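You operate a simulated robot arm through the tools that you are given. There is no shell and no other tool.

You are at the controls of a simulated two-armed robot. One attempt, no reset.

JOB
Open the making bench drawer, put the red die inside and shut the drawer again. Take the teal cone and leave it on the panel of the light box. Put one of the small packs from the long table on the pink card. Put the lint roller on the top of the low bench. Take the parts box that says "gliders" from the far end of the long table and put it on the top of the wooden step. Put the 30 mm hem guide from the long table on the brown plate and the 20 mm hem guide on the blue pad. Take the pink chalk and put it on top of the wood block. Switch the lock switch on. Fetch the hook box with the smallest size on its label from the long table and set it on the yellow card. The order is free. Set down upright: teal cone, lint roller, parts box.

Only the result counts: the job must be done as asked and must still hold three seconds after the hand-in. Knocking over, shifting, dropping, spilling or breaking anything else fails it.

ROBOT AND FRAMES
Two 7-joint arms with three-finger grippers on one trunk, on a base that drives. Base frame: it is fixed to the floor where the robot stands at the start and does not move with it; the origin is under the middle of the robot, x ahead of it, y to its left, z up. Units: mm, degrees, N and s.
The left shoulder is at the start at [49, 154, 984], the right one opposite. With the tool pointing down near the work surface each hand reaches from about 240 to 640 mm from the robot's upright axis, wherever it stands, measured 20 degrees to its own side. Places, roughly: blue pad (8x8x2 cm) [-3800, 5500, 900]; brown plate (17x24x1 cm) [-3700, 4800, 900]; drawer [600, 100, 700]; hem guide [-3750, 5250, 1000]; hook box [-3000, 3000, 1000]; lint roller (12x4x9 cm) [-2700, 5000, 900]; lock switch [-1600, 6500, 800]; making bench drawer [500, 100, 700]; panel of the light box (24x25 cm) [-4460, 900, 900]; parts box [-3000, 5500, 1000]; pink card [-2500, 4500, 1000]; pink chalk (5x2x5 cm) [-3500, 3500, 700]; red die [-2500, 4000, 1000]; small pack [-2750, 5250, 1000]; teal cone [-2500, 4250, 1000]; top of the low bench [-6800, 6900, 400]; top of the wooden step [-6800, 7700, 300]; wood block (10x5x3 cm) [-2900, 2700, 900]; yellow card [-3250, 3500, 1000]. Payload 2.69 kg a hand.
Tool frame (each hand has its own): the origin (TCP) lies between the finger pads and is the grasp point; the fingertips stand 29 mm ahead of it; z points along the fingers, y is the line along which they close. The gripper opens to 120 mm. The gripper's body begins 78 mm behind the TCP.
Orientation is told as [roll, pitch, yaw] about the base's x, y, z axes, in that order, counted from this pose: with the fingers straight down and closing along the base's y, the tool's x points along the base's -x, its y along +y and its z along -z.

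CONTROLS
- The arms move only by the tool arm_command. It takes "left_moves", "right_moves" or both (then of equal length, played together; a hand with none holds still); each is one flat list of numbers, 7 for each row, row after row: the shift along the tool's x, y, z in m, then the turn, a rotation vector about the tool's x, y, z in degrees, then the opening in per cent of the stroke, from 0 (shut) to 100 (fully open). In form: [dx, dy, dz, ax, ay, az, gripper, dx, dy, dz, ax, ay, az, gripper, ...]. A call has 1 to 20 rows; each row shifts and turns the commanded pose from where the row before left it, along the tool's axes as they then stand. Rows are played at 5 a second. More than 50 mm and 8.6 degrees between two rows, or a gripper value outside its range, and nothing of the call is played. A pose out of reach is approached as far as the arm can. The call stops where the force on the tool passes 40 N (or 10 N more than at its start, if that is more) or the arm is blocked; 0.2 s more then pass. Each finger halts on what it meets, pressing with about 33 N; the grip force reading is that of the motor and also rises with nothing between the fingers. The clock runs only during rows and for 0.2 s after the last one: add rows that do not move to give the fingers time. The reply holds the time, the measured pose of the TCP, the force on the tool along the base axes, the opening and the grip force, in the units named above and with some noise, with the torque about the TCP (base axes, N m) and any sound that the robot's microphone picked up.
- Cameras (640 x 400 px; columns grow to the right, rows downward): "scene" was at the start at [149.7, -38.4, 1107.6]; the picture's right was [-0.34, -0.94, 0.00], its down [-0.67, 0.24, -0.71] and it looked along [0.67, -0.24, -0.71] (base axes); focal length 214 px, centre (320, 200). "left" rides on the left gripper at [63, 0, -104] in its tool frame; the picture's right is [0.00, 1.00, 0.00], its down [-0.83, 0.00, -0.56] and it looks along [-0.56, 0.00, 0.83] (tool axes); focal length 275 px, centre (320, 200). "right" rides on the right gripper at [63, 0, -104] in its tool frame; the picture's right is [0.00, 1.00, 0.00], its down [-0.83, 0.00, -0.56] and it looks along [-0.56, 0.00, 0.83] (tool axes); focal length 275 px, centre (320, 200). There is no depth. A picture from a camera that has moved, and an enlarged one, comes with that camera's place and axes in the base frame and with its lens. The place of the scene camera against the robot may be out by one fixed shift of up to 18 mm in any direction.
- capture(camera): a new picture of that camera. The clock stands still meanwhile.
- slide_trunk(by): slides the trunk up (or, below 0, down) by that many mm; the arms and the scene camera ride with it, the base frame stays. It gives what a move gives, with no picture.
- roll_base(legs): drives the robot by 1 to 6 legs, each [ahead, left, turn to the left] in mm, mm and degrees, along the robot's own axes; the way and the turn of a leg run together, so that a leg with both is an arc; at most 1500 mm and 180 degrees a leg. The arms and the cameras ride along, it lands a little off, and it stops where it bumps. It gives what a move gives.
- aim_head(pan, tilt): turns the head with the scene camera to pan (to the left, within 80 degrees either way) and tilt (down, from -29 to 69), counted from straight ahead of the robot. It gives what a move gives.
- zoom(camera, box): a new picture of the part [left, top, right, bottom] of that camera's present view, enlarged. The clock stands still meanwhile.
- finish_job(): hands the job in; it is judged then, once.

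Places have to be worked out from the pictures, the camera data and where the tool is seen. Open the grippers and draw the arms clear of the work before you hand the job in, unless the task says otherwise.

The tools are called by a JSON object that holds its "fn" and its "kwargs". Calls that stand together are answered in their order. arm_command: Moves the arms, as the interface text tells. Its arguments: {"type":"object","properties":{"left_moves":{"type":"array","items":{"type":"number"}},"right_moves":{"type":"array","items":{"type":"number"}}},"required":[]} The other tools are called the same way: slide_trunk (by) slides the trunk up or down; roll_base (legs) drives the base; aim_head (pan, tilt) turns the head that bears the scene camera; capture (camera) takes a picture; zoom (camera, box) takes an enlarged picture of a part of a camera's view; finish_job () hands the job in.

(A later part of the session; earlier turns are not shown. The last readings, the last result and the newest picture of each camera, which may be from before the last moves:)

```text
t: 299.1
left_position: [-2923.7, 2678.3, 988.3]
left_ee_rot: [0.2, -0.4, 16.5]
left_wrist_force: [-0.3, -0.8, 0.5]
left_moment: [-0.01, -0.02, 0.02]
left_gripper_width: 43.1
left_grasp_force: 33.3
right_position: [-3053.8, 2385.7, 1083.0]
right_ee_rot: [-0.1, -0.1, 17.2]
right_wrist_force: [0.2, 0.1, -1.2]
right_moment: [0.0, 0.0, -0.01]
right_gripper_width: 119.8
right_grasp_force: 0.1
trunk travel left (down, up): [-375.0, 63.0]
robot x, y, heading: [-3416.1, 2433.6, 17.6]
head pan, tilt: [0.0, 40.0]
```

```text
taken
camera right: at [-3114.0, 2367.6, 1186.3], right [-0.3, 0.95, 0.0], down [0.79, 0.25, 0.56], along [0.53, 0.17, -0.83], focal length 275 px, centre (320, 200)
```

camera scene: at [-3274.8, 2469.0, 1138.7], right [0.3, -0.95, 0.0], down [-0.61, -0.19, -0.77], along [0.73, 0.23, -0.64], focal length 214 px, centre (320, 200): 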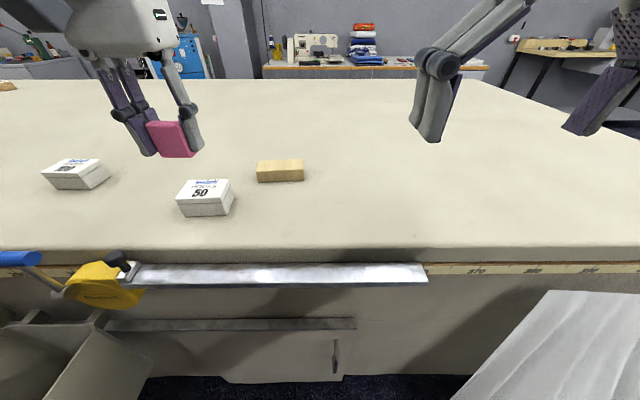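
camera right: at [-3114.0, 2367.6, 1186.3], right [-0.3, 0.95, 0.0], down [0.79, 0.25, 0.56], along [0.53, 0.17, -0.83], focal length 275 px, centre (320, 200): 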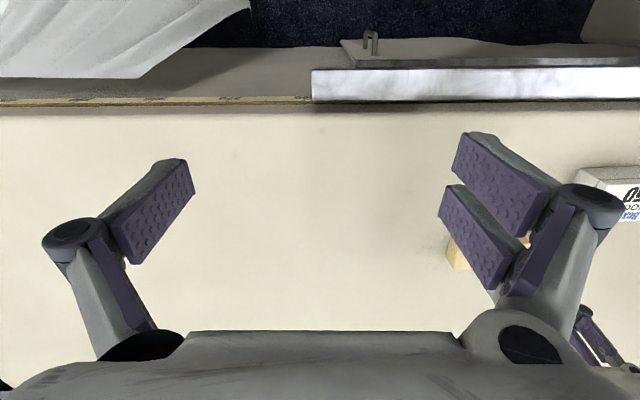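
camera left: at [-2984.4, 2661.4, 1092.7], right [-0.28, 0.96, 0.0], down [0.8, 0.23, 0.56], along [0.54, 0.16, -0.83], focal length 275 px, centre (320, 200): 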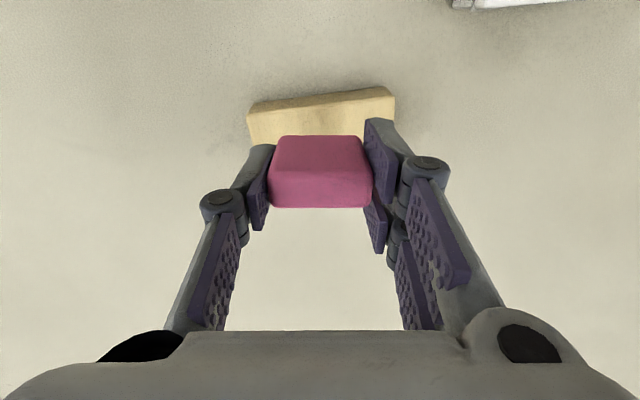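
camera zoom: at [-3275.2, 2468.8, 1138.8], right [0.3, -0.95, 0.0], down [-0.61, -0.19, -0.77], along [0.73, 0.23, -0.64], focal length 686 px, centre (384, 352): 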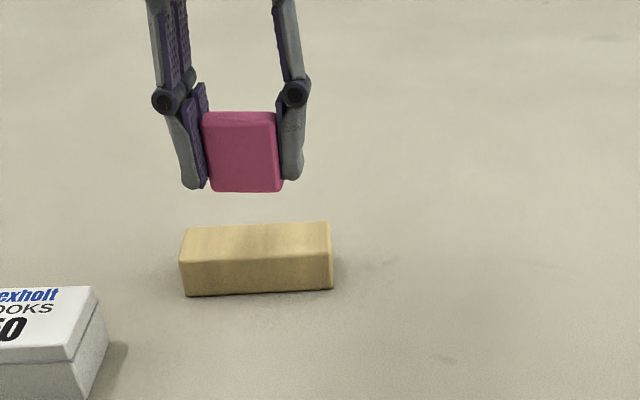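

The block's near face is at 49 mm from the camera axis, so the chalk must go 11 mm further ahead and 3 mm left; the block is turned about 6 degrees. I correct and lower to just above it.

{"fn": "arm_command", "kwargs": {"left_moves": [-0.0113, 0.0034, 0, 0, 0, 0, 30, 0, 0, 0.015, 0, 0, -6, 30, 0, 0, 0.013, 0, 0, 0, 30, 0, 0, 0, 0, 0, 0, 30]}}

{"fn": "capture", "kwargs": {"camera": "left"}}

{"fn": "zoom", "kwargs": {"camera": "scene", "box": [200, 90, 400, 215]}}

```text
t: 300.1
left_position: [-2916.0, 2685.3, 959.1]
left_ee_rot: [0.1, -0.3, 22.5]
left_wrist_force: [0.9, -0.5, -0.4]
left_moment: [0.02, -0.02, 0.01]
left_gripper_width: 43.3
left_grasp_force: 33.2
left hand out of reach, approached as far as the arm can: row 1
right_position: [-3052.6, 2387.2, 1081.9]
right_ee_rot: [-0.1, 0.0, 17.2]
right_wrist_force: [-0.7, -0.1, 0.3]
right_moment: [-0.03, 0.01, 0.0]
right_gripper_width: 119.6
right_grasp_force: 0.0
trunk travel left (down, up): [-375.0, 63.0]
robot x, y, heading: [-3414.9, 2431.1, 17.7]
head pan, tilt: [0.0, 40.0]
```

```text
taken
camera left: at [-2975.7, 2660.8, 1063.2], right [-0.38, 0.93, 0.0], down [0.77, 0.31, 0.56], along [0.52, 0.21, -0.83], focal length 275 px, centre (320, 200)
```

left: 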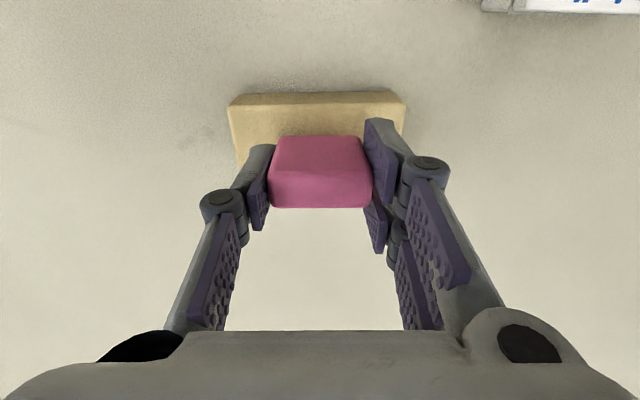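

```text
3.20 times, centred on (300, 152) of scene
camera zoom: at [-3274.9, 2468.9, 1138.7], right [0.3, -0.95, 0.0], down [-0.61, -0.19, -0.77], along [0.73, 0.23, -0.64], focal length 686 px, centre (384, 352)
```

zoom: 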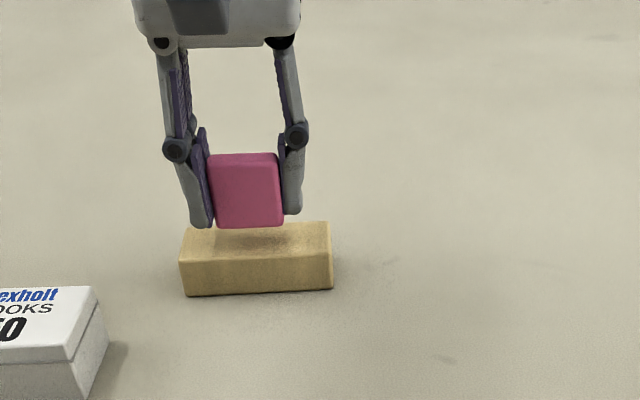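

The chalk is centred over the block (within 3 mm). I lower in small steps to contact.

{"fn": "arm_command", "kwargs": {"left_moves": [-0.0025, -0.0015, 0.004, 0, 0, 0, 30, 0, 0, 0.003, 0, 0, 0, 30, 0, 0, 0, 0, 0, 0, 30]}}

{"fn": "arm_command", "kwargs": {"left_moves": [0, 0, 0.002, 0, 0, 0, 30, 0, 0, 0.001, 0, 0, 0, 30, 0, 0, 0, 0, 0, 0, 30]}}

{"fn": "zoom", "kwargs": {"camera": "scene", "box": [200, 90, 400, 215]}}

```text
t: 300.9
left_position: [-2913.7, 2684.2, 951.2]
left_ee_rot: [0.0, -0.4, 22.5]
left_wrist_force: [-0.7, -0.6, -0.6]
left_moment: [0.0, 0.02, -0.01]
left_gripper_width: 43.0
left_grasp_force: 33.2
right_position: [-3054.4, 2387.4, 1082.6]
right_ee_rot: [-0.2, 0.0, 17.2]
right_wrist_force: [0.8, 0.4, -0.3]
right_moment: [0.0, 0.01, -0.02]
right_gripper_width: 119.8
right_grasp_force: 0.1
trunk travel left (down, up): [-375.0, 63.0]
robot x, y, heading: [-3413.4, 2436.2, 17.6]
head pan, tilt: [0.0, 40.0]
```

```text
t: 301.7
left_position: [-2912.7, 2683.3, 948.3]
left_ee_rot: [0.1, -0.3, 22.5]
left_wrist_force: [0.1, 0.4, -1.0]
left_moment: [-0.01, 0.0, 0.02]
left_gripper_width: 42.9
left_grasp_force: 33.3
right_position: [-3053.1, 2386.1, 1082.3]
right_ee_rot: [-0.1, 0.0, 17.2]
right_wrist_force: [-0.1, -0.3, -0.1]
right_moment: [-0.02, 0.0, 0.0]
right_gripper_width: 120.1
right_grasp_force: 0.1
trunk travel left (down, up): [-375.0, 63.0]
robot x, y, heading: [-3411.4, 2435.9, 17.7]
head pan, tilt: [0.0, 40.0]
```

```text
3.20 times, centred on (300, 152) of scene
camera zoom: at [-3274.8, 2468.9, 1138.7], right [0.3, -0.95, 0.0], down [-0.61, -0.19, -0.77], along [0.73, 0.23, -0.64], focal length 686 px, centre (384, 352)
```

zoom: 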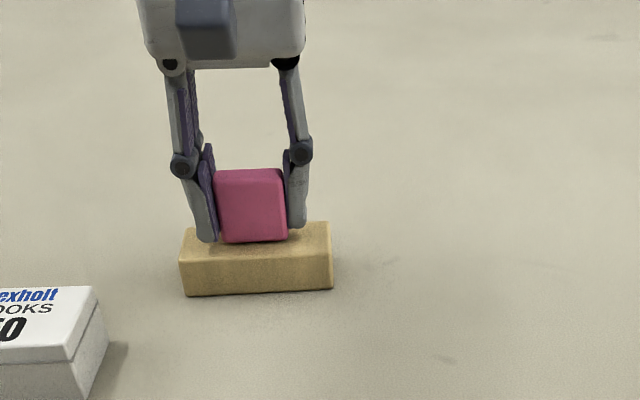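

Almost touching; two more small steps down.

{"fn": "arm_command", "kwargs": {"left_moves": [0, 0, 0.002, 0, 0, 0, 30, 0, 0, 0, 0, 0, 0, 30]}}

{"fn": "arm_command", "kwargs": {"left_moves": [0, 0, 0.0015, 0, 0, 0, 30, 0, 0, 0, 0, 0, 0, 30]}}

{"fn": "arm_command", "kwargs": {"left_moves": [0, 0, 0.0015, 0, 0, 0, 30, 0, 0, 0, 0, 0, 0, 30]}}

```text
t: 302.3
left_position: [-2913.4, 2683.2, 946.6]
left_ee_rot: [0.1, -0.5, 22.6]
left_wrist_force: [-0.2, -1.0, 4.3]
left_moment: [0.03, 0.1, -0.02]
left_gripper_width: 42.9
left_grasp_force: 32.8
right_position: [-3054.3, 2385.8, 1084.6]
right_ee_rot: [-0.3, -0.1, 17.2]
right_wrist_force: [0.2, 0.4, -0.1]
right_moment: [0.01, -0.01, -0.04]
right_gripper_width: 119.9
right_grasp_force: 0.1
trunk travel left (down, up): [-375.0, 63.0]
robot x, y, heading: [-3417.7, 2434.5, 17.7]
head pan, tilt: [0.0, 40.0]
```

```text
t: 302.9
left_position: [-2913.0, 2684.1, 946.5]
left_ee_rot: [0.1, -0.6, 22.5]
left_wrist_force: [0.7, -2.1, 16.0]
left_moment: [-0.01, 0.09, 0.03]
left_gripper_width: 42.7
left_grasp_force: 33.1
right_position: [-3054.1, 2386.0, 1083.5]
right_ee_rot: [-0.1, -0.2, 17.2]
right_wrist_force: [0.4, 0.8, 0.2]
right_moment: [-0.01, 0.0, 0.01]
right_gripper_width: 120.0
right_grasp_force: 0.0
trunk travel left (down, up): [-375.0, 63.0]
robot x, y, heading: [-3412.4, 2432.0, 17.9]
head pan, tilt: [0.0, 40.0]
```

```text
t: 303.5
left_position: [-2913.3, 2685.0, 945.3]
left_ee_rot: [0.1, -0.7, 22.7]
left_wrist_force: [2.2, 0.9, 31.2]
left_moment: [0.02, 0.11, 0.03]
left_gripper_width: 43.0
left_grasp_force: 33.0
right_position: [-3054.7, 2386.1, 1083.3]
right_ee_rot: [-0.2, -0.3, 17.2]
right_wrist_force: [-0.4, -0.3, -0.3]
right_moment: [0.0, 0.02, 0.03]
right_gripper_width: 119.9
right_grasp_force: 0.2
trunk travel left (down, up): [-375.0, 63.0]
robot x, y, heading: [-3416.5, 2436.0, 17.8]
head pan, tilt: [0.0, 40.0]
```

Firm contact (31 N). I ease up 2.5 mm, open slowly and then rise straight up.

{"fn": "arm_command", "kwargs": {"left_moves": [0, 0, -0.0025, 0, 0, 0, 30, 0, 0, 0, 0, 0, 0, 40, 0, 0, 0, 0, 0, 0, 50, 0, 0, 0, 0, 0, 0, 62, 0, 0, 0, 0, 0, 0, 62]}}

{"fn": "zoom", "kwargs": {"camera": "scene", "box": [200, 90, 400, 215]}}

```text
t: 304.7
left_position: [-2912.5, 2684.5, 945.0]
left_ee_rot: [0.1, -0.3, 22.4]
left_wrist_force: [-0.3, -1.4, 1.3]
left_moment: [0.04, 0.03, -0.01]
left_gripper_width: 74.4
left_grasp_force: 0.0
right_position: [-3053.6, 2386.7, 1082.9]
right_ee_rot: [-0.2, 0.0, 17.2]
right_wrist_force: [0.1, 0.3, -0.3]
right_moment: [0.05, 0.04, 0.02]
right_gripper_width: 120.1
right_grasp_force: 0.0
trunk travel left (down, up): [-375.0, 63.0]
robot x, y, heading: [-3415.8, 2435.7, 17.3]
head pan, tilt: [0.0, 40.0]
```

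```text
3.20 times, centred on (300, 152) of scene
camera zoom: at [-3274.8, 2468.9, 1138.7], right [0.3, -0.95, 0.0], down [-0.61, -0.19, -0.77], along [0.73, 0.23, -0.64], focal length 686 px, centre (384, 352)
```

zoom: 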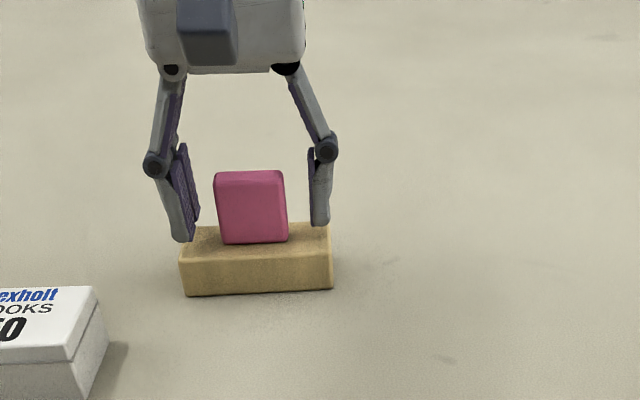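

The chalk stands on the block. I raise the hand with the trunk (pure vertical), then retract.

{"fn": "slide_trunk", "kwargs": {"by": 60}}

{"fn": "arm_command", "kwargs": {"left_moves": [0.04, 0, -0.01, 0, 0, 0, 80, 0.04, 0, -0.01, 0, 0, 3, 100, 0.04, 0, -0.01, 0, 0, 3, 100, 0.04, 0, -0.01, 0, 0, 0, 100, 0.03, 0, -0.01, 0, 0, 0, 100]}}

{"fn": "capture", "kwargs": {"camera": "scene"}}

```text
t: 305.7
left_position: [-2930.5, 2678.1, 1079.5]
left_ee_rot: [-0.6, -8.1, 22.7]
left_wrist_force: [1.5, 0.1, -0.4]
left_moment: [-0.01, 0.05, 0.02]
left_gripper_width: 74.3
left_grasp_force: 0.1
right_position: [-3051.2, 2387.3, 1141.5]
right_ee_rot: [-0.1, 0.2, 17.1]
right_wrist_force: [1.5, 0.2, -0.9]
right_moment: [-0.02, 0.08, -0.05]
right_gripper_width: 119.8
right_grasp_force: 0.1
trunk travel left (down, up): [-435.0, 3.0]
robot x, y, heading: [-3418.3, 2438.6, 17.4]
head pan, tilt: [0.0, 40.0]
```

```text
t: 306.9
left_position: [-3117.1, 2610.1, 1103.2]
left_ee_rot: [0.3, -8.5, 16.4]
left_wrist_force: [-0.1, 0.0, -0.3]
left_moment: [0.0, -0.04, 0.02]
left_gripper_width: 120.1
left_grasp_force: 0.2
right_position: [-3053.4, 2385.8, 1142.7]
right_ee_rot: [-0.2, -0.2, 17.2]
right_wrist_force: [-0.2, 0.4, -0.1]
right_moment: [0.01, -0.02, 0.02]
right_gripper_width: 119.9
right_grasp_force: 0.1
trunk travel left (down, up): [-435.0, 3.0]
robot x, y, heading: [-3415.9, 2436.5, 17.8]
head pan, tilt: [0.0, 40.0]
```

```text
taken
camera scene: at [-3330.6, 2451.0, 1207.4], right [0.3, -0.95, 0.0], down [-0.61, -0.19, -0.77], along [0.73, 0.23, -0.64], focal length 214 px, centre (320, 200)
```

scene: 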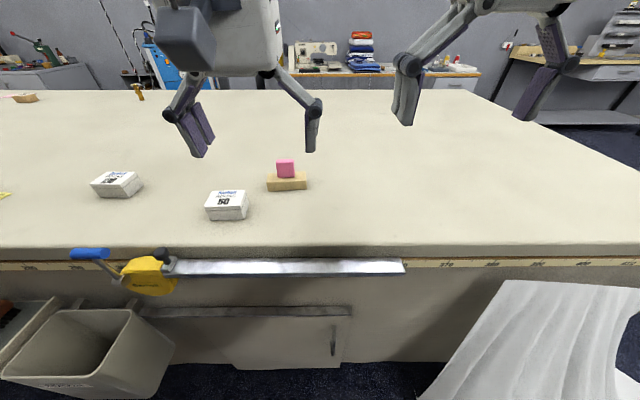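

The chalk still stands on the block. I level the left hand, back off and turn north along the west aisle.

{"fn": "arm_command", "kwargs": {"left_moves": [0, 0, 0, 0, 4.2, 0, 100, 0, 0, 0, 0, 4.3, 0, 100, 0.02, 0.01, 0, 0, 0, 0, 100]}}

{"fn": "roll_base", "kwargs": {"legs": [[-330, 0, 0], [0, 0, 89.5]]}}

{"fn": "aim_head", "kwargs": {"pan": -10, "tilt": 15}}

{"fn": "capture", "kwargs": {"camera": "scene"}}

```text
t: 307.7
left_position: [-3140.2, 2616.9, 1103.5]
left_ee_rot: [0.2, 0.0, 16.6]
left_wrist_force: [0.1, -0.4, 0.1]
left_moment: [0.01, -0.01, 0.0]
left_gripper_width: 119.9
left_grasp_force: 0.0
right_position: [-3054.0, 2386.4, 1142.7]
right_ee_rot: [-0.2, -0.2, 17.3]
right_wrist_force: [-0.2, -0.3, 0.6]
right_moment: [-0.02, -0.03, 0.01]
right_gripper_width: 119.9
right_grasp_force: 0.0
trunk travel left (down, up): [-435.0, 3.0]
robot x, y, heading: [-3416.2, 2435.2, 17.3]
head pan, tilt: [0.0, 40.0]
```

```text
t: 313.6
left_position: [-3906.5, 2615.4, 1103.1]
left_ee_rot: [0.2, -0.1, 105.2]
left_wrist_force: [0.5, 0.5, 0.0]
left_moment: [0.01, 0.0, -0.01]
left_gripper_width: 119.9
left_grasp_force: 0.0
right_position: [-3674.5, 2695.0, 1142.8]
right_ee_rot: [-0.2, 0.0, 105.9]
right_wrist_force: [-0.6, 0.4, -0.5]
right_moment: [0.01, 0.01, 0.01]
right_gripper_width: 119.9
right_grasp_force: 0.0
trunk travel left (down, up): [-435.0, 3.0]
robot x, y, heading: [-3734.5, 2334.5, 106.1]
head pan, tilt: [0.0, 40.0]
```

```text
t: 314.5
left_position: [-3906.2, 2615.1, 1103.4]
left_ee_rot: [0.4, -0.1, 105.2]
left_wrist_force: [-0.3, 0.8, 0.4]
left_moment: [0.0, 0.01, -0.04]
left_gripper_width: 119.9
left_grasp_force: 0.1
right_position: [-3675.0, 2695.9, 1141.9]
right_ee_rot: [-0.2, 0.0, 105.9]
right_wrist_force: [-0.9, 0.0, -1.3]
right_moment: [0.01, 0.02, -0.01]
right_gripper_width: 120.0
right_grasp_force: 0.1
trunk travel left (down, up): [-435.0, 3.0]
robot x, y, heading: [-3730.0, 2334.2, 106.1]
head pan, tilt: [-10.0, 15.0]
```

```text
taken
camera scene: at [-3745.2, 2422.1, 1246.8], right [0.99, 0.11, 0.0], down [0.03, -0.26, -0.97], along [-0.1, 0.96, -0.26], focal length 214 px, centre (320, 200)
```

scene: 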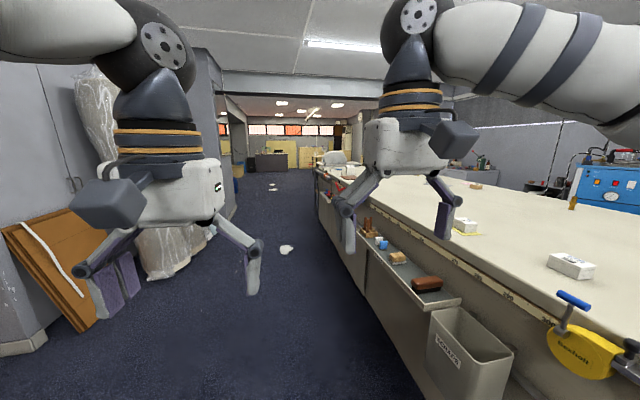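

The lane north is clear except a small white scrap on the floor near u -2813, v 5754, which I'll avoid. I drive 1450 mm and look again.

{"fn": "roll_base", "kwargs": {"legs": [[1450, 0, 0.9]]}}

{"fn": "aim_head", "kwargs": {"pan": -35, "tilt": 20}}

{"fn": "capture", "kwargs": {"camera": "scene"}}

{"fn": "aim_head", "kwargs": {"pan": 0, "tilt": 25}}

{"fn": "capture", "kwargs": {"camera": "scene"}}

```text
t: 321.9
left_position: [-4309.2, 4043.2, 1104.1]
left_ee_rot: [0.3, 0.0, 104.5]
left_wrist_force: [-0.8, 0.1, 0.4]
left_moment: [0.03, -0.03, 0.01]
left_gripper_width: 120.1
left_grasp_force: 0.1
right_position: [-4076.8, 4118.6, 1144.1]
right_ee_rot: [-0.2, 0.0, 105.2]
right_wrist_force: [0.3, 0.5, 0.3]
right_moment: [0.01, 0.03, 0.0]
right_gripper_width: 120.1
right_grasp_force: 0.0
trunk travel left (down, up): [-435.0, 3.0]
robot x, y, heading: [-4138.2, 3758.1, 105.2]
head pan, tilt: [-10.0, 15.0]
```

```text
t: 322.8
left_position: [-4309.0, 4042.7, 1103.8]
left_ee_rot: [0.3, 0.0, 104.5]
left_wrist_force: [0.0, 0.0, -0.5]
left_moment: [-0.01, 0.0, 0.01]
left_gripper_width: 119.9
left_grasp_force: 0.0
right_position: [-4076.6, 4119.6, 1142.9]
right_ee_rot: [-0.2, 0.0, 105.2]
right_wrist_force: [-0.1, -0.1, 0.4]
right_moment: [-0.02, 0.04, 0.01]
right_gripper_width: 120.1
right_grasp_force: 0.1
trunk travel left (down, up): [-435.0, 3.0]
robot x, y, heading: [-4137.8, 3758.4, 105.6]
head pan, tilt: [-35.0, 20.0]
```

```text
taken
camera scene: at [-4110.2, 3842.0, 1238.8], right [0.94, -0.33, 0.0], down [-0.11, -0.32, -0.94], along [0.31, 0.89, -0.34], focal length 214 px, centre (320, 200)
```

scene: 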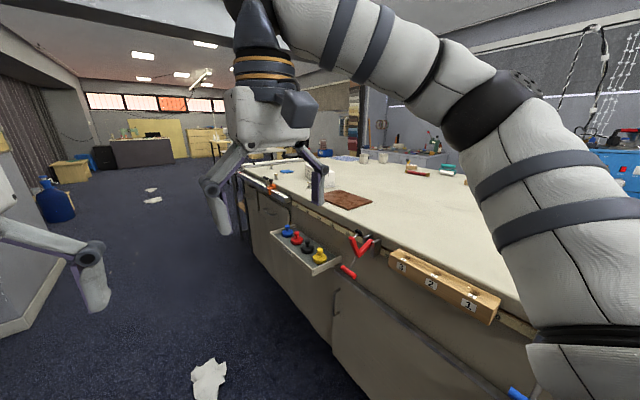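

```text
t: 323.8
left_position: [-4308.2, 4042.8, 1103.7]
left_ee_rot: [0.4, 0.1, 104.6]
left_wrist_force: [1.2, 0.0, 0.3]
left_moment: [0.01, -0.02, -0.02]
left_gripper_width: 120.2
left_grasp_force: 0.1
right_position: [-4077.1, 4118.9, 1142.0]
right_ee_rot: [-0.2, 0.0, 105.2]
right_wrist_force: [-0.6, 0.1, -0.3]
right_moment: [-0.02, -0.02, 0.0]
right_gripper_width: 120.0
right_grasp_force: 0.0
trunk travel left (down, up): [-435.0, 3.0]
robot x, y, heading: [-4136.1, 3761.1, 105.4]
head pan, tilt: [0.0, 25.0]
```

```text
taken
camera scene: at [-4165.7, 3842.9, 1230.7], right [0.96, 0.27, 0.0], down [0.11, -0.41, -0.91], along [-0.24, 0.87, -0.42], focal length 214 px, centre (320, 200)
```

scene: 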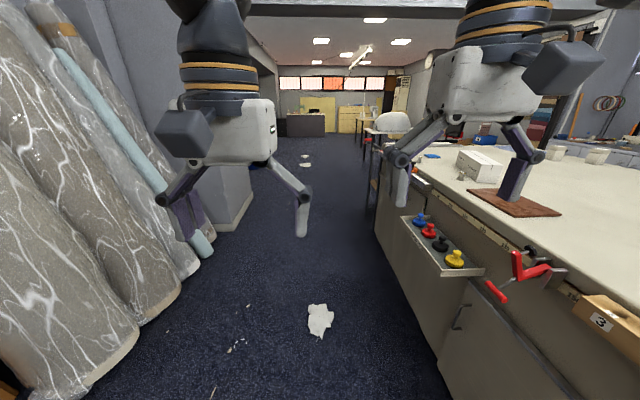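

The brown plate, a white box and a second tool tray are visible. I pass the floor scrap on its left side: left 400, ahead 1250, then turn to face the table.

{"fn": "roll_base", "kwargs": {"legs": [[300, 400, 1.5], [1000, 0, 0], [0, 0, -90]]}}

{"fn": "aim_head", "kwargs": {"pan": 0, "tilt": 20}}

{"fn": "capture", "kwargs": {"camera": "scene"}}

{"fn": "zoom", "kwargs": {"camera": "scene", "box": [220, 130, 460, 280]}}

```text
t: 336.2
left_position: [-4619.6, 5091.1, 1102.1]
left_ee_rot: [0.2, 0.0, 14.7]
left_wrist_force: [0.0, 0.7, -0.3]
left_moment: [-0.06, 0.02, 0.03]
left_gripper_width: 120.0
left_grasp_force: 0.1
right_position: [-4542.2, 4859.5, 1143.5]
right_ee_rot: [-0.2, 0.0, 15.4]
right_wrist_force: [-0.6, 0.6, 0.5]
right_moment: [0.0, 0.02, 0.02]
right_gripper_width: 120.0
right_grasp_force: 0.1
trunk travel left (down, up): [-435.0, 3.0]
robot x, y, heading: [-4904.9, 4917.7, 15.7]
head pan, tilt: [0.0, 25.0]
```

```text
t: 336.8
left_position: [-4620.8, 5091.1, 1102.3]
left_ee_rot: [0.3, 0.0, 14.7]
left_wrist_force: [0.7, -0.2, -0.8]
left_moment: [0.01, 0.01, 0.05]
left_gripper_width: 119.6
left_grasp_force: 0.1
right_position: [-4543.3, 4858.8, 1143.6]
right_ee_rot: [-0.3, 0.0, 15.4]
right_wrist_force: [-0.8, 0.0, 1.1]
right_moment: [0.0, 0.0, 0.01]
right_gripper_width: 120.0
right_grasp_force: 0.1
trunk travel left (down, up): [-435.0, 3.0]
robot x, y, heading: [-4901.5, 4917.6, 15.6]
head pan, tilt: [0.0, 20.0]
```

```text
taken
camera scene: at [-4808.9, 4934.7, 1238.7], right [0.27, -0.96, 0.0], down [-0.33, -0.09, -0.94], along [0.9, 0.26, -0.34], focal length 214 px, centre (320, 200)
```

scene: 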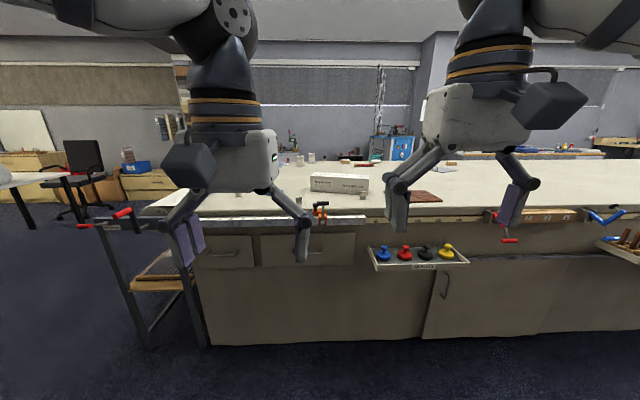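

```text
2.67 times, centred on (340, 205) of scene
camera zoom: at [-4808.9, 4934.7, 1238.7], right [0.27, -0.96, 0.0], down [-0.33, -0.09, -0.94], along [0.9, 0.26, -0.34], focal length 572 px, centre (267, 187)
```

zoom: 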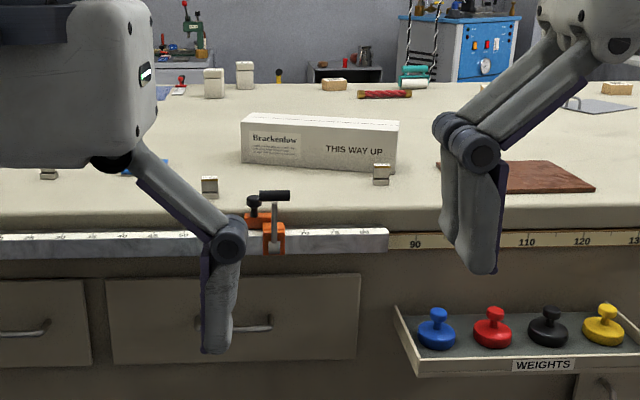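

I see the brown plate, the blue pad, a Brackenlow box and small metal hem guides near the edge. I roll 580 mm closer for a good look.

{"fn": "roll_base", "kwargs": {"legs": [[580, 0, 1.4]]}}

{"fn": "aim_head", "kwargs": {"pan": 0, "tilt": 40}}

{"fn": "capture", "kwargs": {"camera": "scene"}}

{"fn": "capture", "kwargs": {"camera": "left"}}

{"fn": "capture", "kwargs": {"camera": "right"}}

```text
t: 340.2
left_position: [-4060.2, 5258.3, 1103.5]
left_ee_rot: [0.3, 0.0, 15.4]
left_wrist_force: [1.4, 0.8, 0.4]
left_moment: [0.05, 0.03, 0.02]
left_gripper_width: 120.0
left_grasp_force: 0.1
right_position: [-3980.7, 5024.6, 1142.5]
right_ee_rot: [-0.1, -0.1, 16.2]
right_wrist_force: [-0.9, 0.6, 0.1]
right_moment: [0.0, -0.05, -0.01]
right_gripper_width: 119.8
right_grasp_force: 0.1
trunk travel left (down, up): [-435.0, 3.0]
robot x, y, heading: [-4341.2, 5080.2, 16.5]
head pan, tilt: [0.0, 20.0]
```

```text
t: 341.0
left_position: [-4060.9, 5257.1, 1103.6]
left_ee_rot: [0.4, 0.0, 15.4]
left_wrist_force: [0.1, 0.3, 0.1]
left_moment: [0.01, 0.01, -0.02]
left_gripper_width: 120.1
left_grasp_force: 0.1
right_position: [-3980.4, 5025.4, 1143.6]
right_ee_rot: [-0.3, -0.1, 16.1]
right_wrist_force: [-0.9, 0.1, -0.2]
right_moment: [0.0, 0.02, -0.02]
right_gripper_width: 120.1
right_grasp_force: 0.0
trunk travel left (down, up): [-435.0, 3.0]
robot x, y, heading: [-4339.9, 5084.6, 16.8]
head pan, tilt: [0.0, 40.0]
```

```text
taken
camera scene: at [-4255.2, 5096.1, 1207.4], right [0.28, -0.96, 0.0], down [-0.62, -0.18, -0.77], along [0.73, 0.22, -0.64], focal length 214 px, centre (320, 200)
```

scene: 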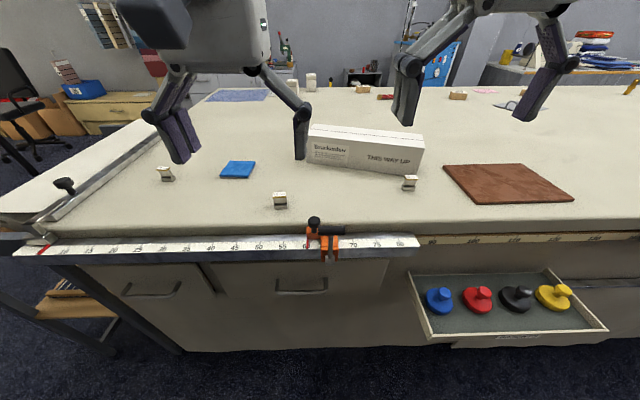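

```text
taken
camera left: at [-4121.4, 5240.3, 1207.9], right [-0.26, 0.97, 0.0], down [0.8, 0.22, 0.56], along [0.54, 0.15, -0.83], focal length 275 px, centre (320, 200)
```

left: 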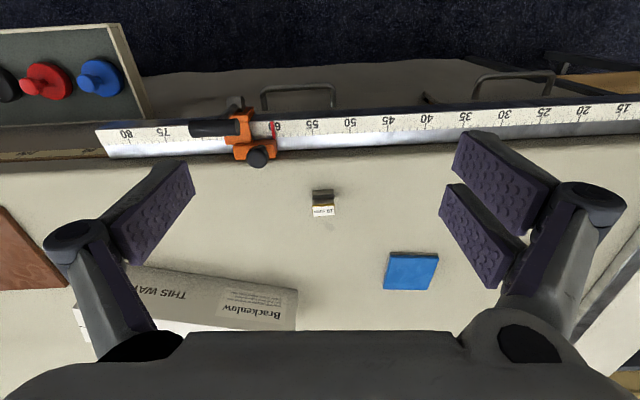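

```text
taken
camera right: at [-4040.7, 5008.3, 1246.2], right [-0.28, 0.96, 0.0], down [0.8, 0.24, 0.56], along [0.53, 0.15, -0.83], focal length 275 px, centre (320, 200)
```

right: 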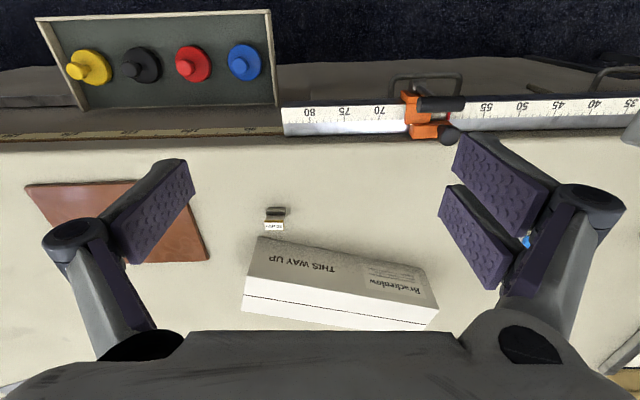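

Three hem guides stand on the table. I zoom in on each to read the sizes.

{"fn": "zoom", "kwargs": {"camera": "left", "box": [290, 175, 360, 225]}}

{"fn": "zoom", "kwargs": {"camera": "right", "box": [240, 190, 310, 240]}}

{"fn": "zoom", "kwargs": {"camera": "scene", "box": [140, 155, 220, 205]}}

{"fn": "zoom", "kwargs": {"camera": "scene", "box": [250, 170, 430, 215]}}

```text
8.00 times, centred on (325, 200) of left
camera zoom: at [-4121.4, 5240.3, 1207.9], right [-0.26, 0.97, 0.0], down [0.8, 0.22, 0.56], along [0.54, 0.15, -0.83], focal length 2202 px, centre (280, 200)
```

zoom: 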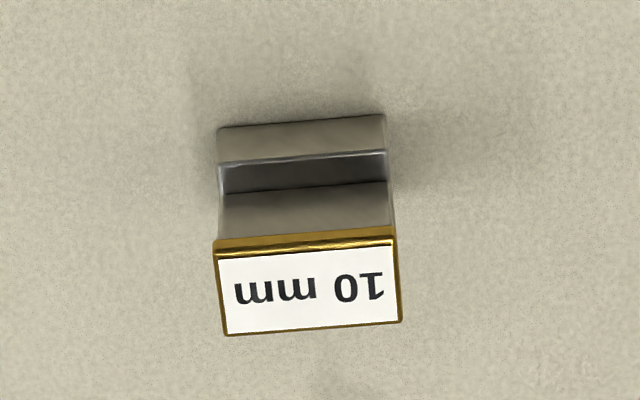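

```text
8.00 times, centred on (275, 215) of right
camera zoom: at [-4040.7, 5008.3, 1246.2], right [-0.28, 0.96, 0.0], down [0.8, 0.24, 0.56], along [0.53, 0.15, -0.83], focal length 2202 px, centre (680, 80)
```

zoom: 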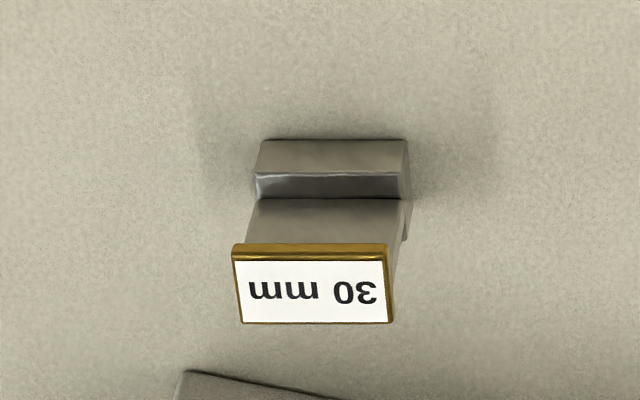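

```text
8.00 times, centred on (180, 180) of scene
camera zoom: at [-4255.2, 5096.1, 1207.4], right [0.28, -0.96, 0.0], down [-0.62, -0.18, -0.77], along [0.73, 0.22, -0.64], focal length 1716 px, centre (1440, 360)
```

zoom: 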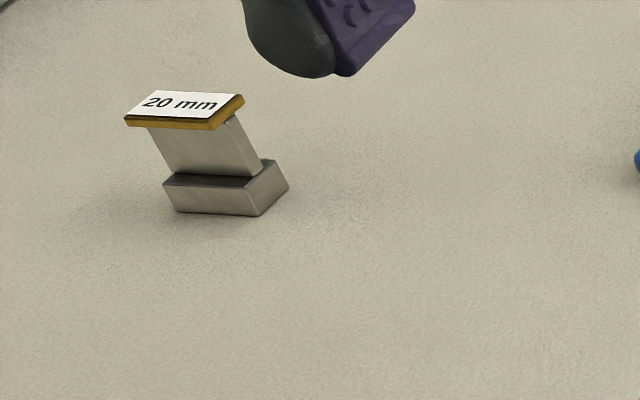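

```text
3.56 times, centred on (340, 192) of scene
camera zoom: at [-4255.2, 5096.1, 1207.4], right [0.28, -0.96, 0.0], down [-0.62, -0.18, -0.77], along [0.73, 0.22, -0.64], focal length 763 px, centre (249, 227)
```

zoom: 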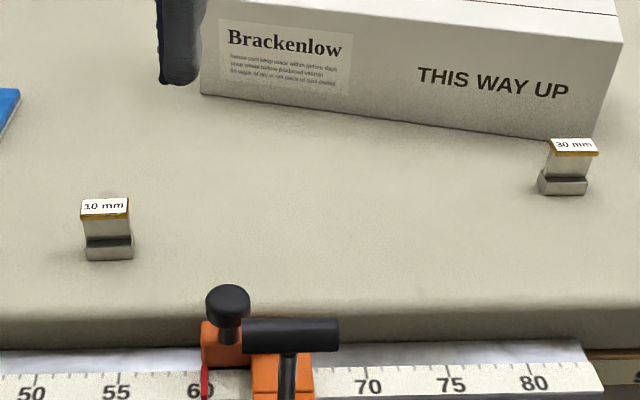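

Found: 20 mm guide on the left, 10 mm in the middle, 30 mm on the right near u -2127, v 5896. I shift right 110 mm, lower the trunk and take the 30 mm guide with the right hand.

{"fn": "roll_base", "kwargs": {"legs": [[0, -110, 0]]}}

{"fn": "slide_trunk", "kwargs": {"by": -80}}

{"fn": "capture", "kwargs": {"camera": "right"}}

{"fn": "capture", "kwargs": {"camera": "scene"}}

```text
t: 342.5
left_position: [-4029.7, 5152.3, 1104.3]
left_ee_rot: [0.3, 0.0, 15.2]
left_wrist_force: [-0.6, -1.1, -0.2]
left_moment: [0.03, 0.03, -0.02]
left_gripper_width: 120.0
left_grasp_force: 0.1
right_position: [-3950.3, 4920.5, 1142.0]
right_ee_rot: [-0.2, 0.1, 16.1]
right_wrist_force: [0.2, -0.5, 0.1]
right_moment: [0.04, 0.0, 0.0]
right_gripper_width: 120.2
right_grasp_force: 0.1
trunk travel left (down, up): [-435.0, 3.0]
robot x, y, heading: [-4309.8, 4974.4, 16.5]
head pan, tilt: [0.0, 40.0]
```

```text
t: 343.7
left_position: [-4030.2, 5153.1, 1023.7]
left_ee_rot: [0.3, -0.1, 15.3]
left_wrist_force: [0.0, -0.2, 0.4]
left_moment: [0.0, -0.02, -0.03]
left_gripper_width: 120.0
left_grasp_force: 0.0
right_position: [-3950.4, 4922.5, 1062.6]
right_ee_rot: [-0.2, -0.1, 16.0]
right_wrist_force: [-0.5, -0.5, 0.0]
right_moment: [-0.02, -0.01, 0.0]
right_gripper_width: 120.0
right_grasp_force: 0.1
trunk travel left (down, up): [-355.0, 83.0]
robot x, y, heading: [-4308.6, 4976.4, 16.2]
head pan, tilt: [0.0, 40.0]
```

```text
taken
camera right: at [-4011.0, 4903.9, 1166.4], right [-0.28, 0.96, 0.0], down [0.8, 0.23, 0.56], along [0.54, 0.15, -0.83], focal length 275 px, centre (320, 200)
```

right: 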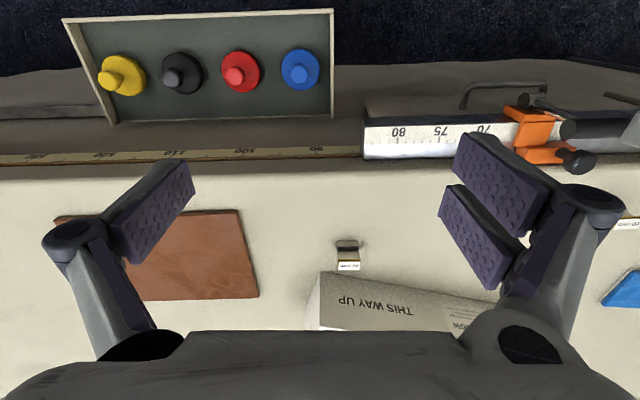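

```text
taken
camera scene: at [-4158.9, 5011.5, 1114.9], right [0.28, -0.96, 0.0], down [-0.62, -0.18, -0.77], along [0.74, 0.22, -0.64], focal length 214 px, centre (320, 200)
```

scene: 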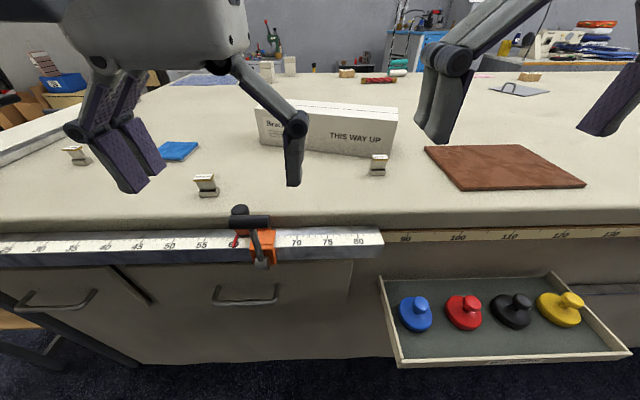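

The 30 mm guide measures the same again (u -2128, v 5896). I move the right hand over it, lowering to z 972.

{"fn": "arm_command", "kwargs": {"right_moves": [-0.035, 0.0061, 0.015, 0, 0, 0, 60, -0.035, 0.0061, 0.015, 0, 0, 0, 60, -0.035, 0.0061, 0.015, 0, 0, 0, 60, -0.035, 0.0061, 0.015, 0, 0, 0, 60, -0.035, 0.0061, 0.015, 0, 0, 0, 60, -0.035, 0.0061, 0.015, 0, 0, 0, 60, 0, 0, 0, 0, 0, 0, 60]}}

{"fn": "capture", "kwargs": {"camera": "right"}}

{"fn": "capture", "kwargs": {"camera": "scene"}}

```text
t: 345.3
left_position: [-4029.3, 5152.6, 1023.8]
left_ee_rot: [0.3, 0.0, 15.3]
left_wrist_force: [0.1, -0.8, -0.9]
left_moment: [0.01, -0.01, 0.02]
left_gripper_width: 120.0
left_grasp_force: 0.1
right_position: [-3760.0, 5014.7, 973.0]
right_ee_rot: [-0.2, -0.1, 16.1]
right_wrist_force: [0.1, -0.8, -0.3]
right_moment: [-0.01, -0.02, 0.0]
right_gripper_width: 72.0
right_grasp_force: 0.0
trunk travel left (down, up): [-355.0, 83.0]
robot x, y, heading: [-4310.9, 4979.1, 16.2]
head pan, tilt: [0.0, 40.0]
```

```text
taken
camera right: at [-3819.9, 4996.8, 1075.6], right [-0.28, 0.96, 0.0], down [0.8, 0.24, 0.56], along [0.54, 0.15, -0.83], focal length 275 px, centre (320, 200)
```

right: 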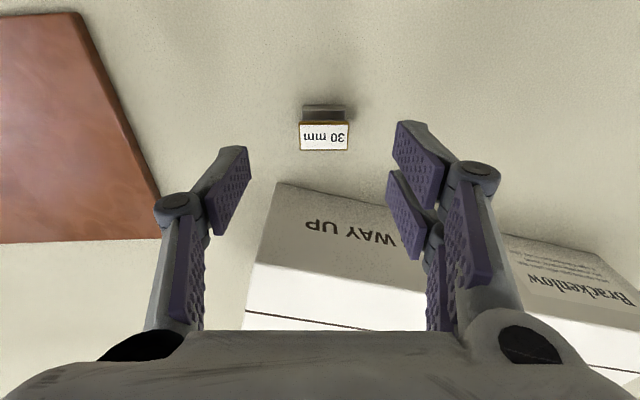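

```text
taken
camera scene: at [-4158.8, 5011.4, 1115.0], right [0.28, -0.96, 0.0], down [-0.62, -0.18, -0.77], along [0.74, 0.22, -0.64], focal length 214 px, centre (320, 200)
```

scene: 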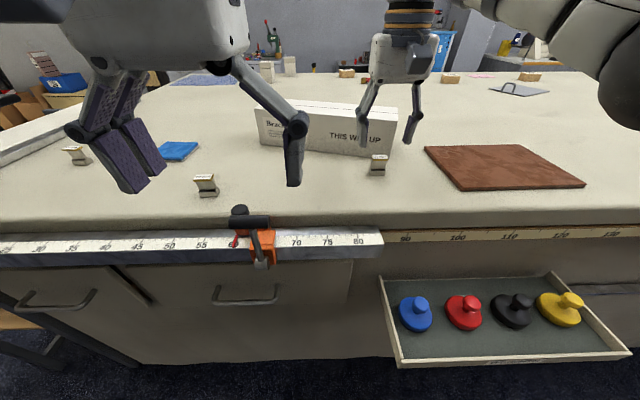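

The guide is centred under the right hand. I lower to z 912 and close.

{"fn": "arm_command", "kwargs": {"right_moves": [0, 0.0028, 0.02, 0, 0, 0, 60, 0, 0, 0.02, 0, 0, 0, 60, 0, 0, 0.02, 0, 0, 0, 60, 0, 0, 0, 0, 0, 0, 60]}}

{"fn": "capture", "kwargs": {"camera": "right"}}

```text
t: 346.3
left_position: [-4029.7, 5153.4, 1024.0]
left_ee_rot: [0.3, 0.0, 15.3]
left_wrist_force: [-0.2, -0.2, 0.4]
left_moment: [-0.03, 0.0, -0.02]
left_gripper_width: 119.8
left_grasp_force: 0.0
right_position: [-3758.8, 5016.8, 911.3]
right_ee_rot: [-0.2, 0.1, 16.1]
right_wrist_force: [0.2, -0.3, 0.3]
right_moment: [-0.01, 0.04, 0.0]
right_gripper_width: 72.0
right_grasp_force: 0.1
trunk travel left (down, up): [-355.0, 83.0]
robot x, y, heading: [-4310.4, 4977.2, 16.2]
head pan, tilt: [0.0, 40.0]
```

```text
taken
camera right: at [-3820.0, 4999.3, 1015.6], right [-0.28, 0.96, 0.0], down [0.8, 0.23, 0.56], along [0.54, 0.15, -0.83], focal length 275 px, centre (320, 200)
```

right: 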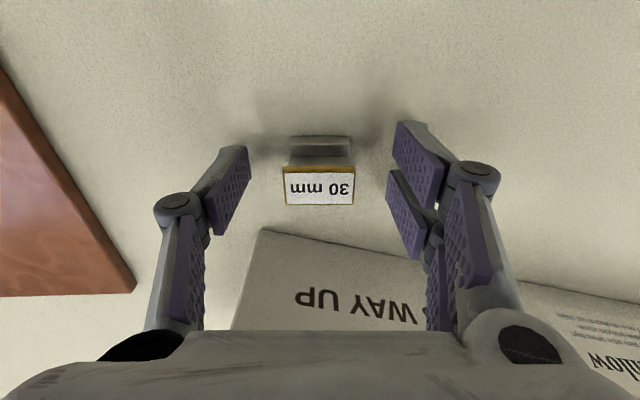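

Aligned. I close on the guide and lift it.

{"fn": "arm_command", "kwargs": {"right_moves": [0, 0, 0, 0, 0, 0, 40, 0, 0, 0, 0, 0, 0, 20, 0, 0, 0, 0, 0, 0, 15, 0, 0, 0, 0, 0, 0, 15]}}

{"fn": "arm_command", "kwargs": {"right_moves": [0, 0, -0.02, 0, 0, 0, 15, 0, 0, -0.03, 0, 0, 0, 15, 0, 0, -0.02, 0, 0, 0, 15, 0, 0, 0, 0, 0, 0, 15]}}

{"fn": "capture", "kwargs": {"camera": "right"}}

{"fn": "capture", "kwargs": {"camera": "scene"}}

```text
t: 347.3
left_position: [-4028.9, 5153.8, 1024.1]
left_ee_rot: [0.3, -0.1, 15.4]
left_wrist_force: [0.7, -1.1, -0.5]
left_moment: [-0.01, -0.02, -0.01]
left_gripper_width: 120.0
left_grasp_force: 0.0
right_position: [-3759.3, 5016.2, 911.4]
right_ee_rot: [-0.1, 0.0, 16.0]
right_wrist_force: [1.8, -0.6, 0.7]
right_moment: [-0.01, -0.01, 0.02]
right_gripper_width: 29.5
right_grasp_force: 33.2
trunk travel left (down, up): [-355.0, 83.0]
robot x, y, heading: [-4309.5, 4976.8, 16.2]
head pan, tilt: [0.0, 40.0]
```

```text
t: 348.3
left_position: [-4029.5, 5153.5, 1023.5]
left_ee_rot: [0.2, 0.0, 15.3]
left_wrist_force: [0.6, -0.7, -0.4]
left_moment: [-0.03, 0.03, -0.02]
left_gripper_width: 119.7
left_grasp_force: 0.0
right_position: [-3758.8, 5017.2, 981.6]
right_ee_rot: [-0.2, 0.0, 16.0]
right_wrist_force: [-0.1, 0.0, -1.6]
right_moment: [-0.02, 0.02, 0.0]
right_gripper_width: 29.4
right_grasp_force: 33.5
trunk travel left (down, up): [-355.0, 83.0]
robot x, y, heading: [-4309.4, 4977.1, 16.6]
head pan, tilt: [0.0, 40.0]
```

```text
taken
camera right: at [-3819.3, 4999.7, 1086.0], right [-0.28, 0.96, 0.0], down [0.8, 0.23, 0.56], along [0.54, 0.15, -0.83], focal length 275 px, centre (320, 200)
```

right: 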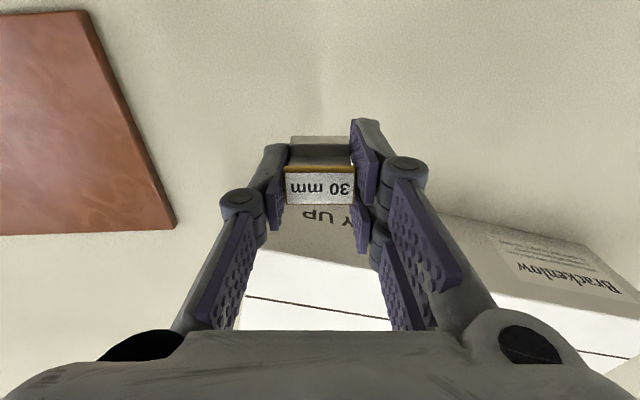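

```text
taken
camera scene: at [-4158.5, 5011.5, 1114.9], right [0.28, -0.96, 0.0], down [-0.62, -0.18, -0.77], along [0.73, 0.22, -0.64], focal length 214 px, centre (320, 200)
```

scene: 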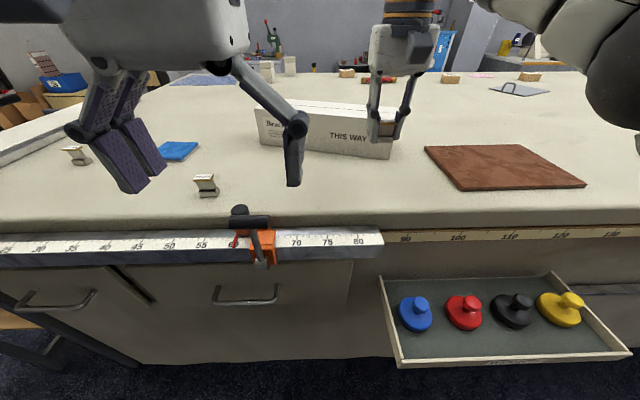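

The guide is held; its foot is 34 mm below the TCP. The plate spans u -2194…-2027 with its north edge at v 5760. I carry the guide to about u -2140, v 5708.

{"fn": "arm_command", "kwargs": {"right_moves": [0.0018, -0.0378, 0, 0, 0, 0, 15, 0.0018, -0.0378, 0, 0, 0, 0, 15, 0.0018, -0.0378, 0, 0, 0, 0, 15, 0.0018, -0.0378, 0, 0, 0, 0, 15, 0.0018, -0.0378, 0, 0, 0, 0, 15, 0, 0, 0.02, 0, 0, 0, 15, 0, 0, 0.015, 0, 0, 0, 15, 0, 0, 0, 0, 0, 0, 15]}}

{"fn": "capture", "kwargs": {"camera": "right"}}

{"fn": "capture", "kwargs": {"camera": "scene"}}

```text
t: 350.1
left_position: [-4029.1, 5152.5, 1024.0]
left_ee_rot: [0.2, 0.0, 15.3]
left_wrist_force: [0.1, -0.4, -0.5]
left_moment: [0.03, 0.03, -0.01]
left_gripper_width: 119.9
left_grasp_force: 0.0
right_position: [-3716.1, 4833.6, 948.6]
right_ee_rot: [-0.3, 0.0, 16.1]
right_wrist_force: [0.3, -0.4, -0.4]
right_moment: [0.03, 0.02, 0.02]
right_gripper_width: 29.5
right_grasp_force: 32.8
trunk travel left (down, up): [-355.0, 83.0]
robot x, y, heading: [-4309.8, 4974.5, 16.1]
head pan, tilt: [0.0, 40.0]
```

```text
taken
camera right: at [-3776.0, 4816.1, 1051.9], right [-0.28, 0.96, 0.0], down [0.8, 0.23, 0.56], along [0.53, 0.15, -0.83], focal length 275 px, centre (320, 200)
```

right: 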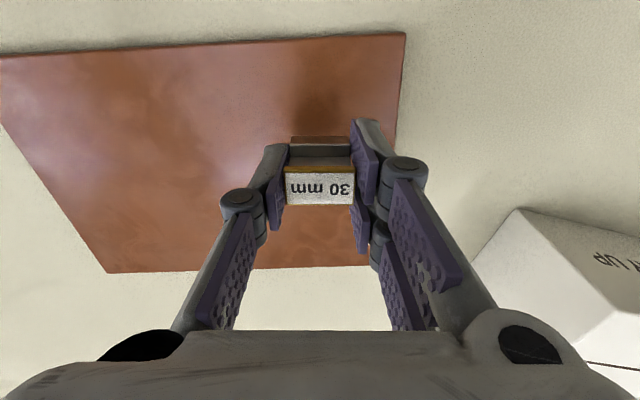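

```text
taken
camera scene: at [-4158.7, 5011.6, 1114.9], right [0.28, -0.96, 0.0], down [-0.62, -0.18, -0.77], along [0.73, 0.22, -0.64], focal length 214 px, centre (320, 200)
```

scene: 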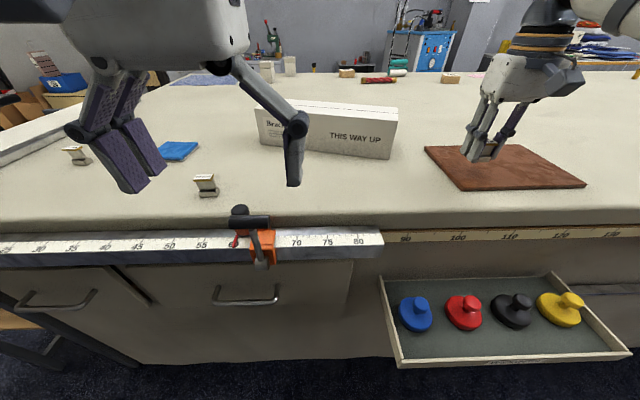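

The guide is over the plate. I lower 20 mm, then in small steps to contact.

{"fn": "arm_command", "kwargs": {"right_moves": [0, 0, 0.01, 0, 0, 0, 15, 0, 0, 0.01, 0, 0, 0, 15, 0, 0, 0, 0, 0, 0, 15]}}

{"fn": "arm_command", "kwargs": {"right_moves": [0, 0, 0.003, 0, 0, 0, 15, 0, 0, 0.002, 0, 0, 0, 15, 0, 0, 0, 0, 0, 0, 15]}}

{"fn": "arm_command", "kwargs": {"right_moves": [0, 0, 0.002, 0, 0, 0, 15, 0, 0, 0, 0, 0, 0, 15]}}

```text
t: 350.9
left_position: [-4028.9, 5151.7, 1023.3]
left_ee_rot: [0.3, 0.0, 15.3]
left_wrist_force: [0.2, 0.1, -0.2]
left_moment: [0.0, 0.03, 0.02]
left_gripper_width: 120.1
left_grasp_force: 0.1
right_position: [-3714.4, 4833.3, 929.0]
right_ee_rot: [-0.2, 0.0, 16.0]
right_wrist_force: [0.4, -0.5, -1.5]
right_moment: [-0.01, 0.01, 0.05]
right_gripper_width: 29.1
right_grasp_force: 32.8
trunk travel left (down, up): [-355.0, 83.0]
robot x, y, heading: [-4313.9, 4976.6, 16.6]
head pan, tilt: [0.0, 40.0]
```

```text
t: 351.7
left_position: [-4031.1, 5153.2, 1022.5]
left_ee_rot: [0.3, 0.0, 15.3]
left_wrist_force: [0.0, 0.4, -0.1]
left_moment: [-0.06, -0.01, 0.01]
left_gripper_width: 119.9
left_grasp_force: 0.0
right_position: [-3715.7, 4834.0, 924.8]
right_ee_rot: [-0.2, 0.0, 16.0]
right_wrist_force: [-0.4, -0.3, -0.8]
right_moment: [0.03, -0.02, -0.04]
right_gripper_width: 29.2
right_grasp_force: 32.8
trunk travel left (down, up): [-355.0, 83.0]
robot x, y, heading: [-4313.0, 4978.7, 16.1]
head pan, tilt: [0.0, 40.0]
```

```text
t: 352.3
left_position: [-4028.5, 5151.7, 1023.9]
left_ee_rot: [0.2, 0.0, 15.3]
left_wrist_force: [0.4, 0.0, -1.1]
left_moment: [0.02, -0.01, 0.04]
left_gripper_width: 119.9
left_grasp_force: 0.1
right_position: [-3716.0, 4832.5, 922.6]
right_ee_rot: [-0.2, 0.0, 16.0]
right_wrist_force: [0.5, -0.4, 3.6]
right_moment: [0.06, -0.01, -0.01]
right_gripper_width: 29.4
right_grasp_force: 32.6
trunk travel left (down, up): [-355.0, 83.0]
robot x, y, heading: [-4311.4, 4975.4, 16.4]
head pan, tilt: [0.0, 40.0]
```

First contact. One more millimetre, then I open and rise.

{"fn": "arm_command", "kwargs": {"right_moves": [0, 0, 0.001, 0, 0, 0, 15, 0, 0, 0, 0, 0, 0, 25, 0, 0, 0, 0, 0, 0, 40, 0, 0, 0, 0, 0, 0, 55, 0, 0, 0, 0, 0, 0, 55]}}

{"fn": "capture", "kwargs": {"camera": "right"}}

```text
t: 353.5
left_position: [-4029.2, 5152.5, 1023.8]
left_ee_rot: [0.2, 0.0, 15.4]
left_wrist_force: [-0.2, -0.5, -0.6]
left_moment: [0.0, 0.01, 0.01]
left_gripper_width: 120.0
left_grasp_force: 0.0
right_position: [-3715.3, 4833.2, 920.8]
right_ee_rot: [-0.2, -0.1, 15.9]
right_wrist_force: [0.6, 0.3, -0.7]
right_moment: [0.0, 0.03, 0.01]
right_gripper_width: 66.0
right_grasp_force: 0.0
trunk travel left (down, up): [-355.0, 83.0]
robot x, y, heading: [-4308.7, 4979.2, 16.4]
head pan, tilt: [0.0, 40.0]
```

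```text
taken
camera right: at [-3775.6, 4815.2, 1024.2], right [-0.28, 0.96, 0.0], down [0.8, 0.23, 0.56], along [0.54, 0.15, -0.83], focal length 275 px, centre (320, 200)
```

right: 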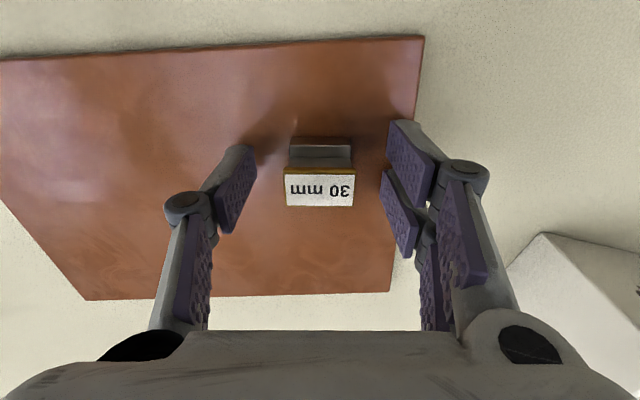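

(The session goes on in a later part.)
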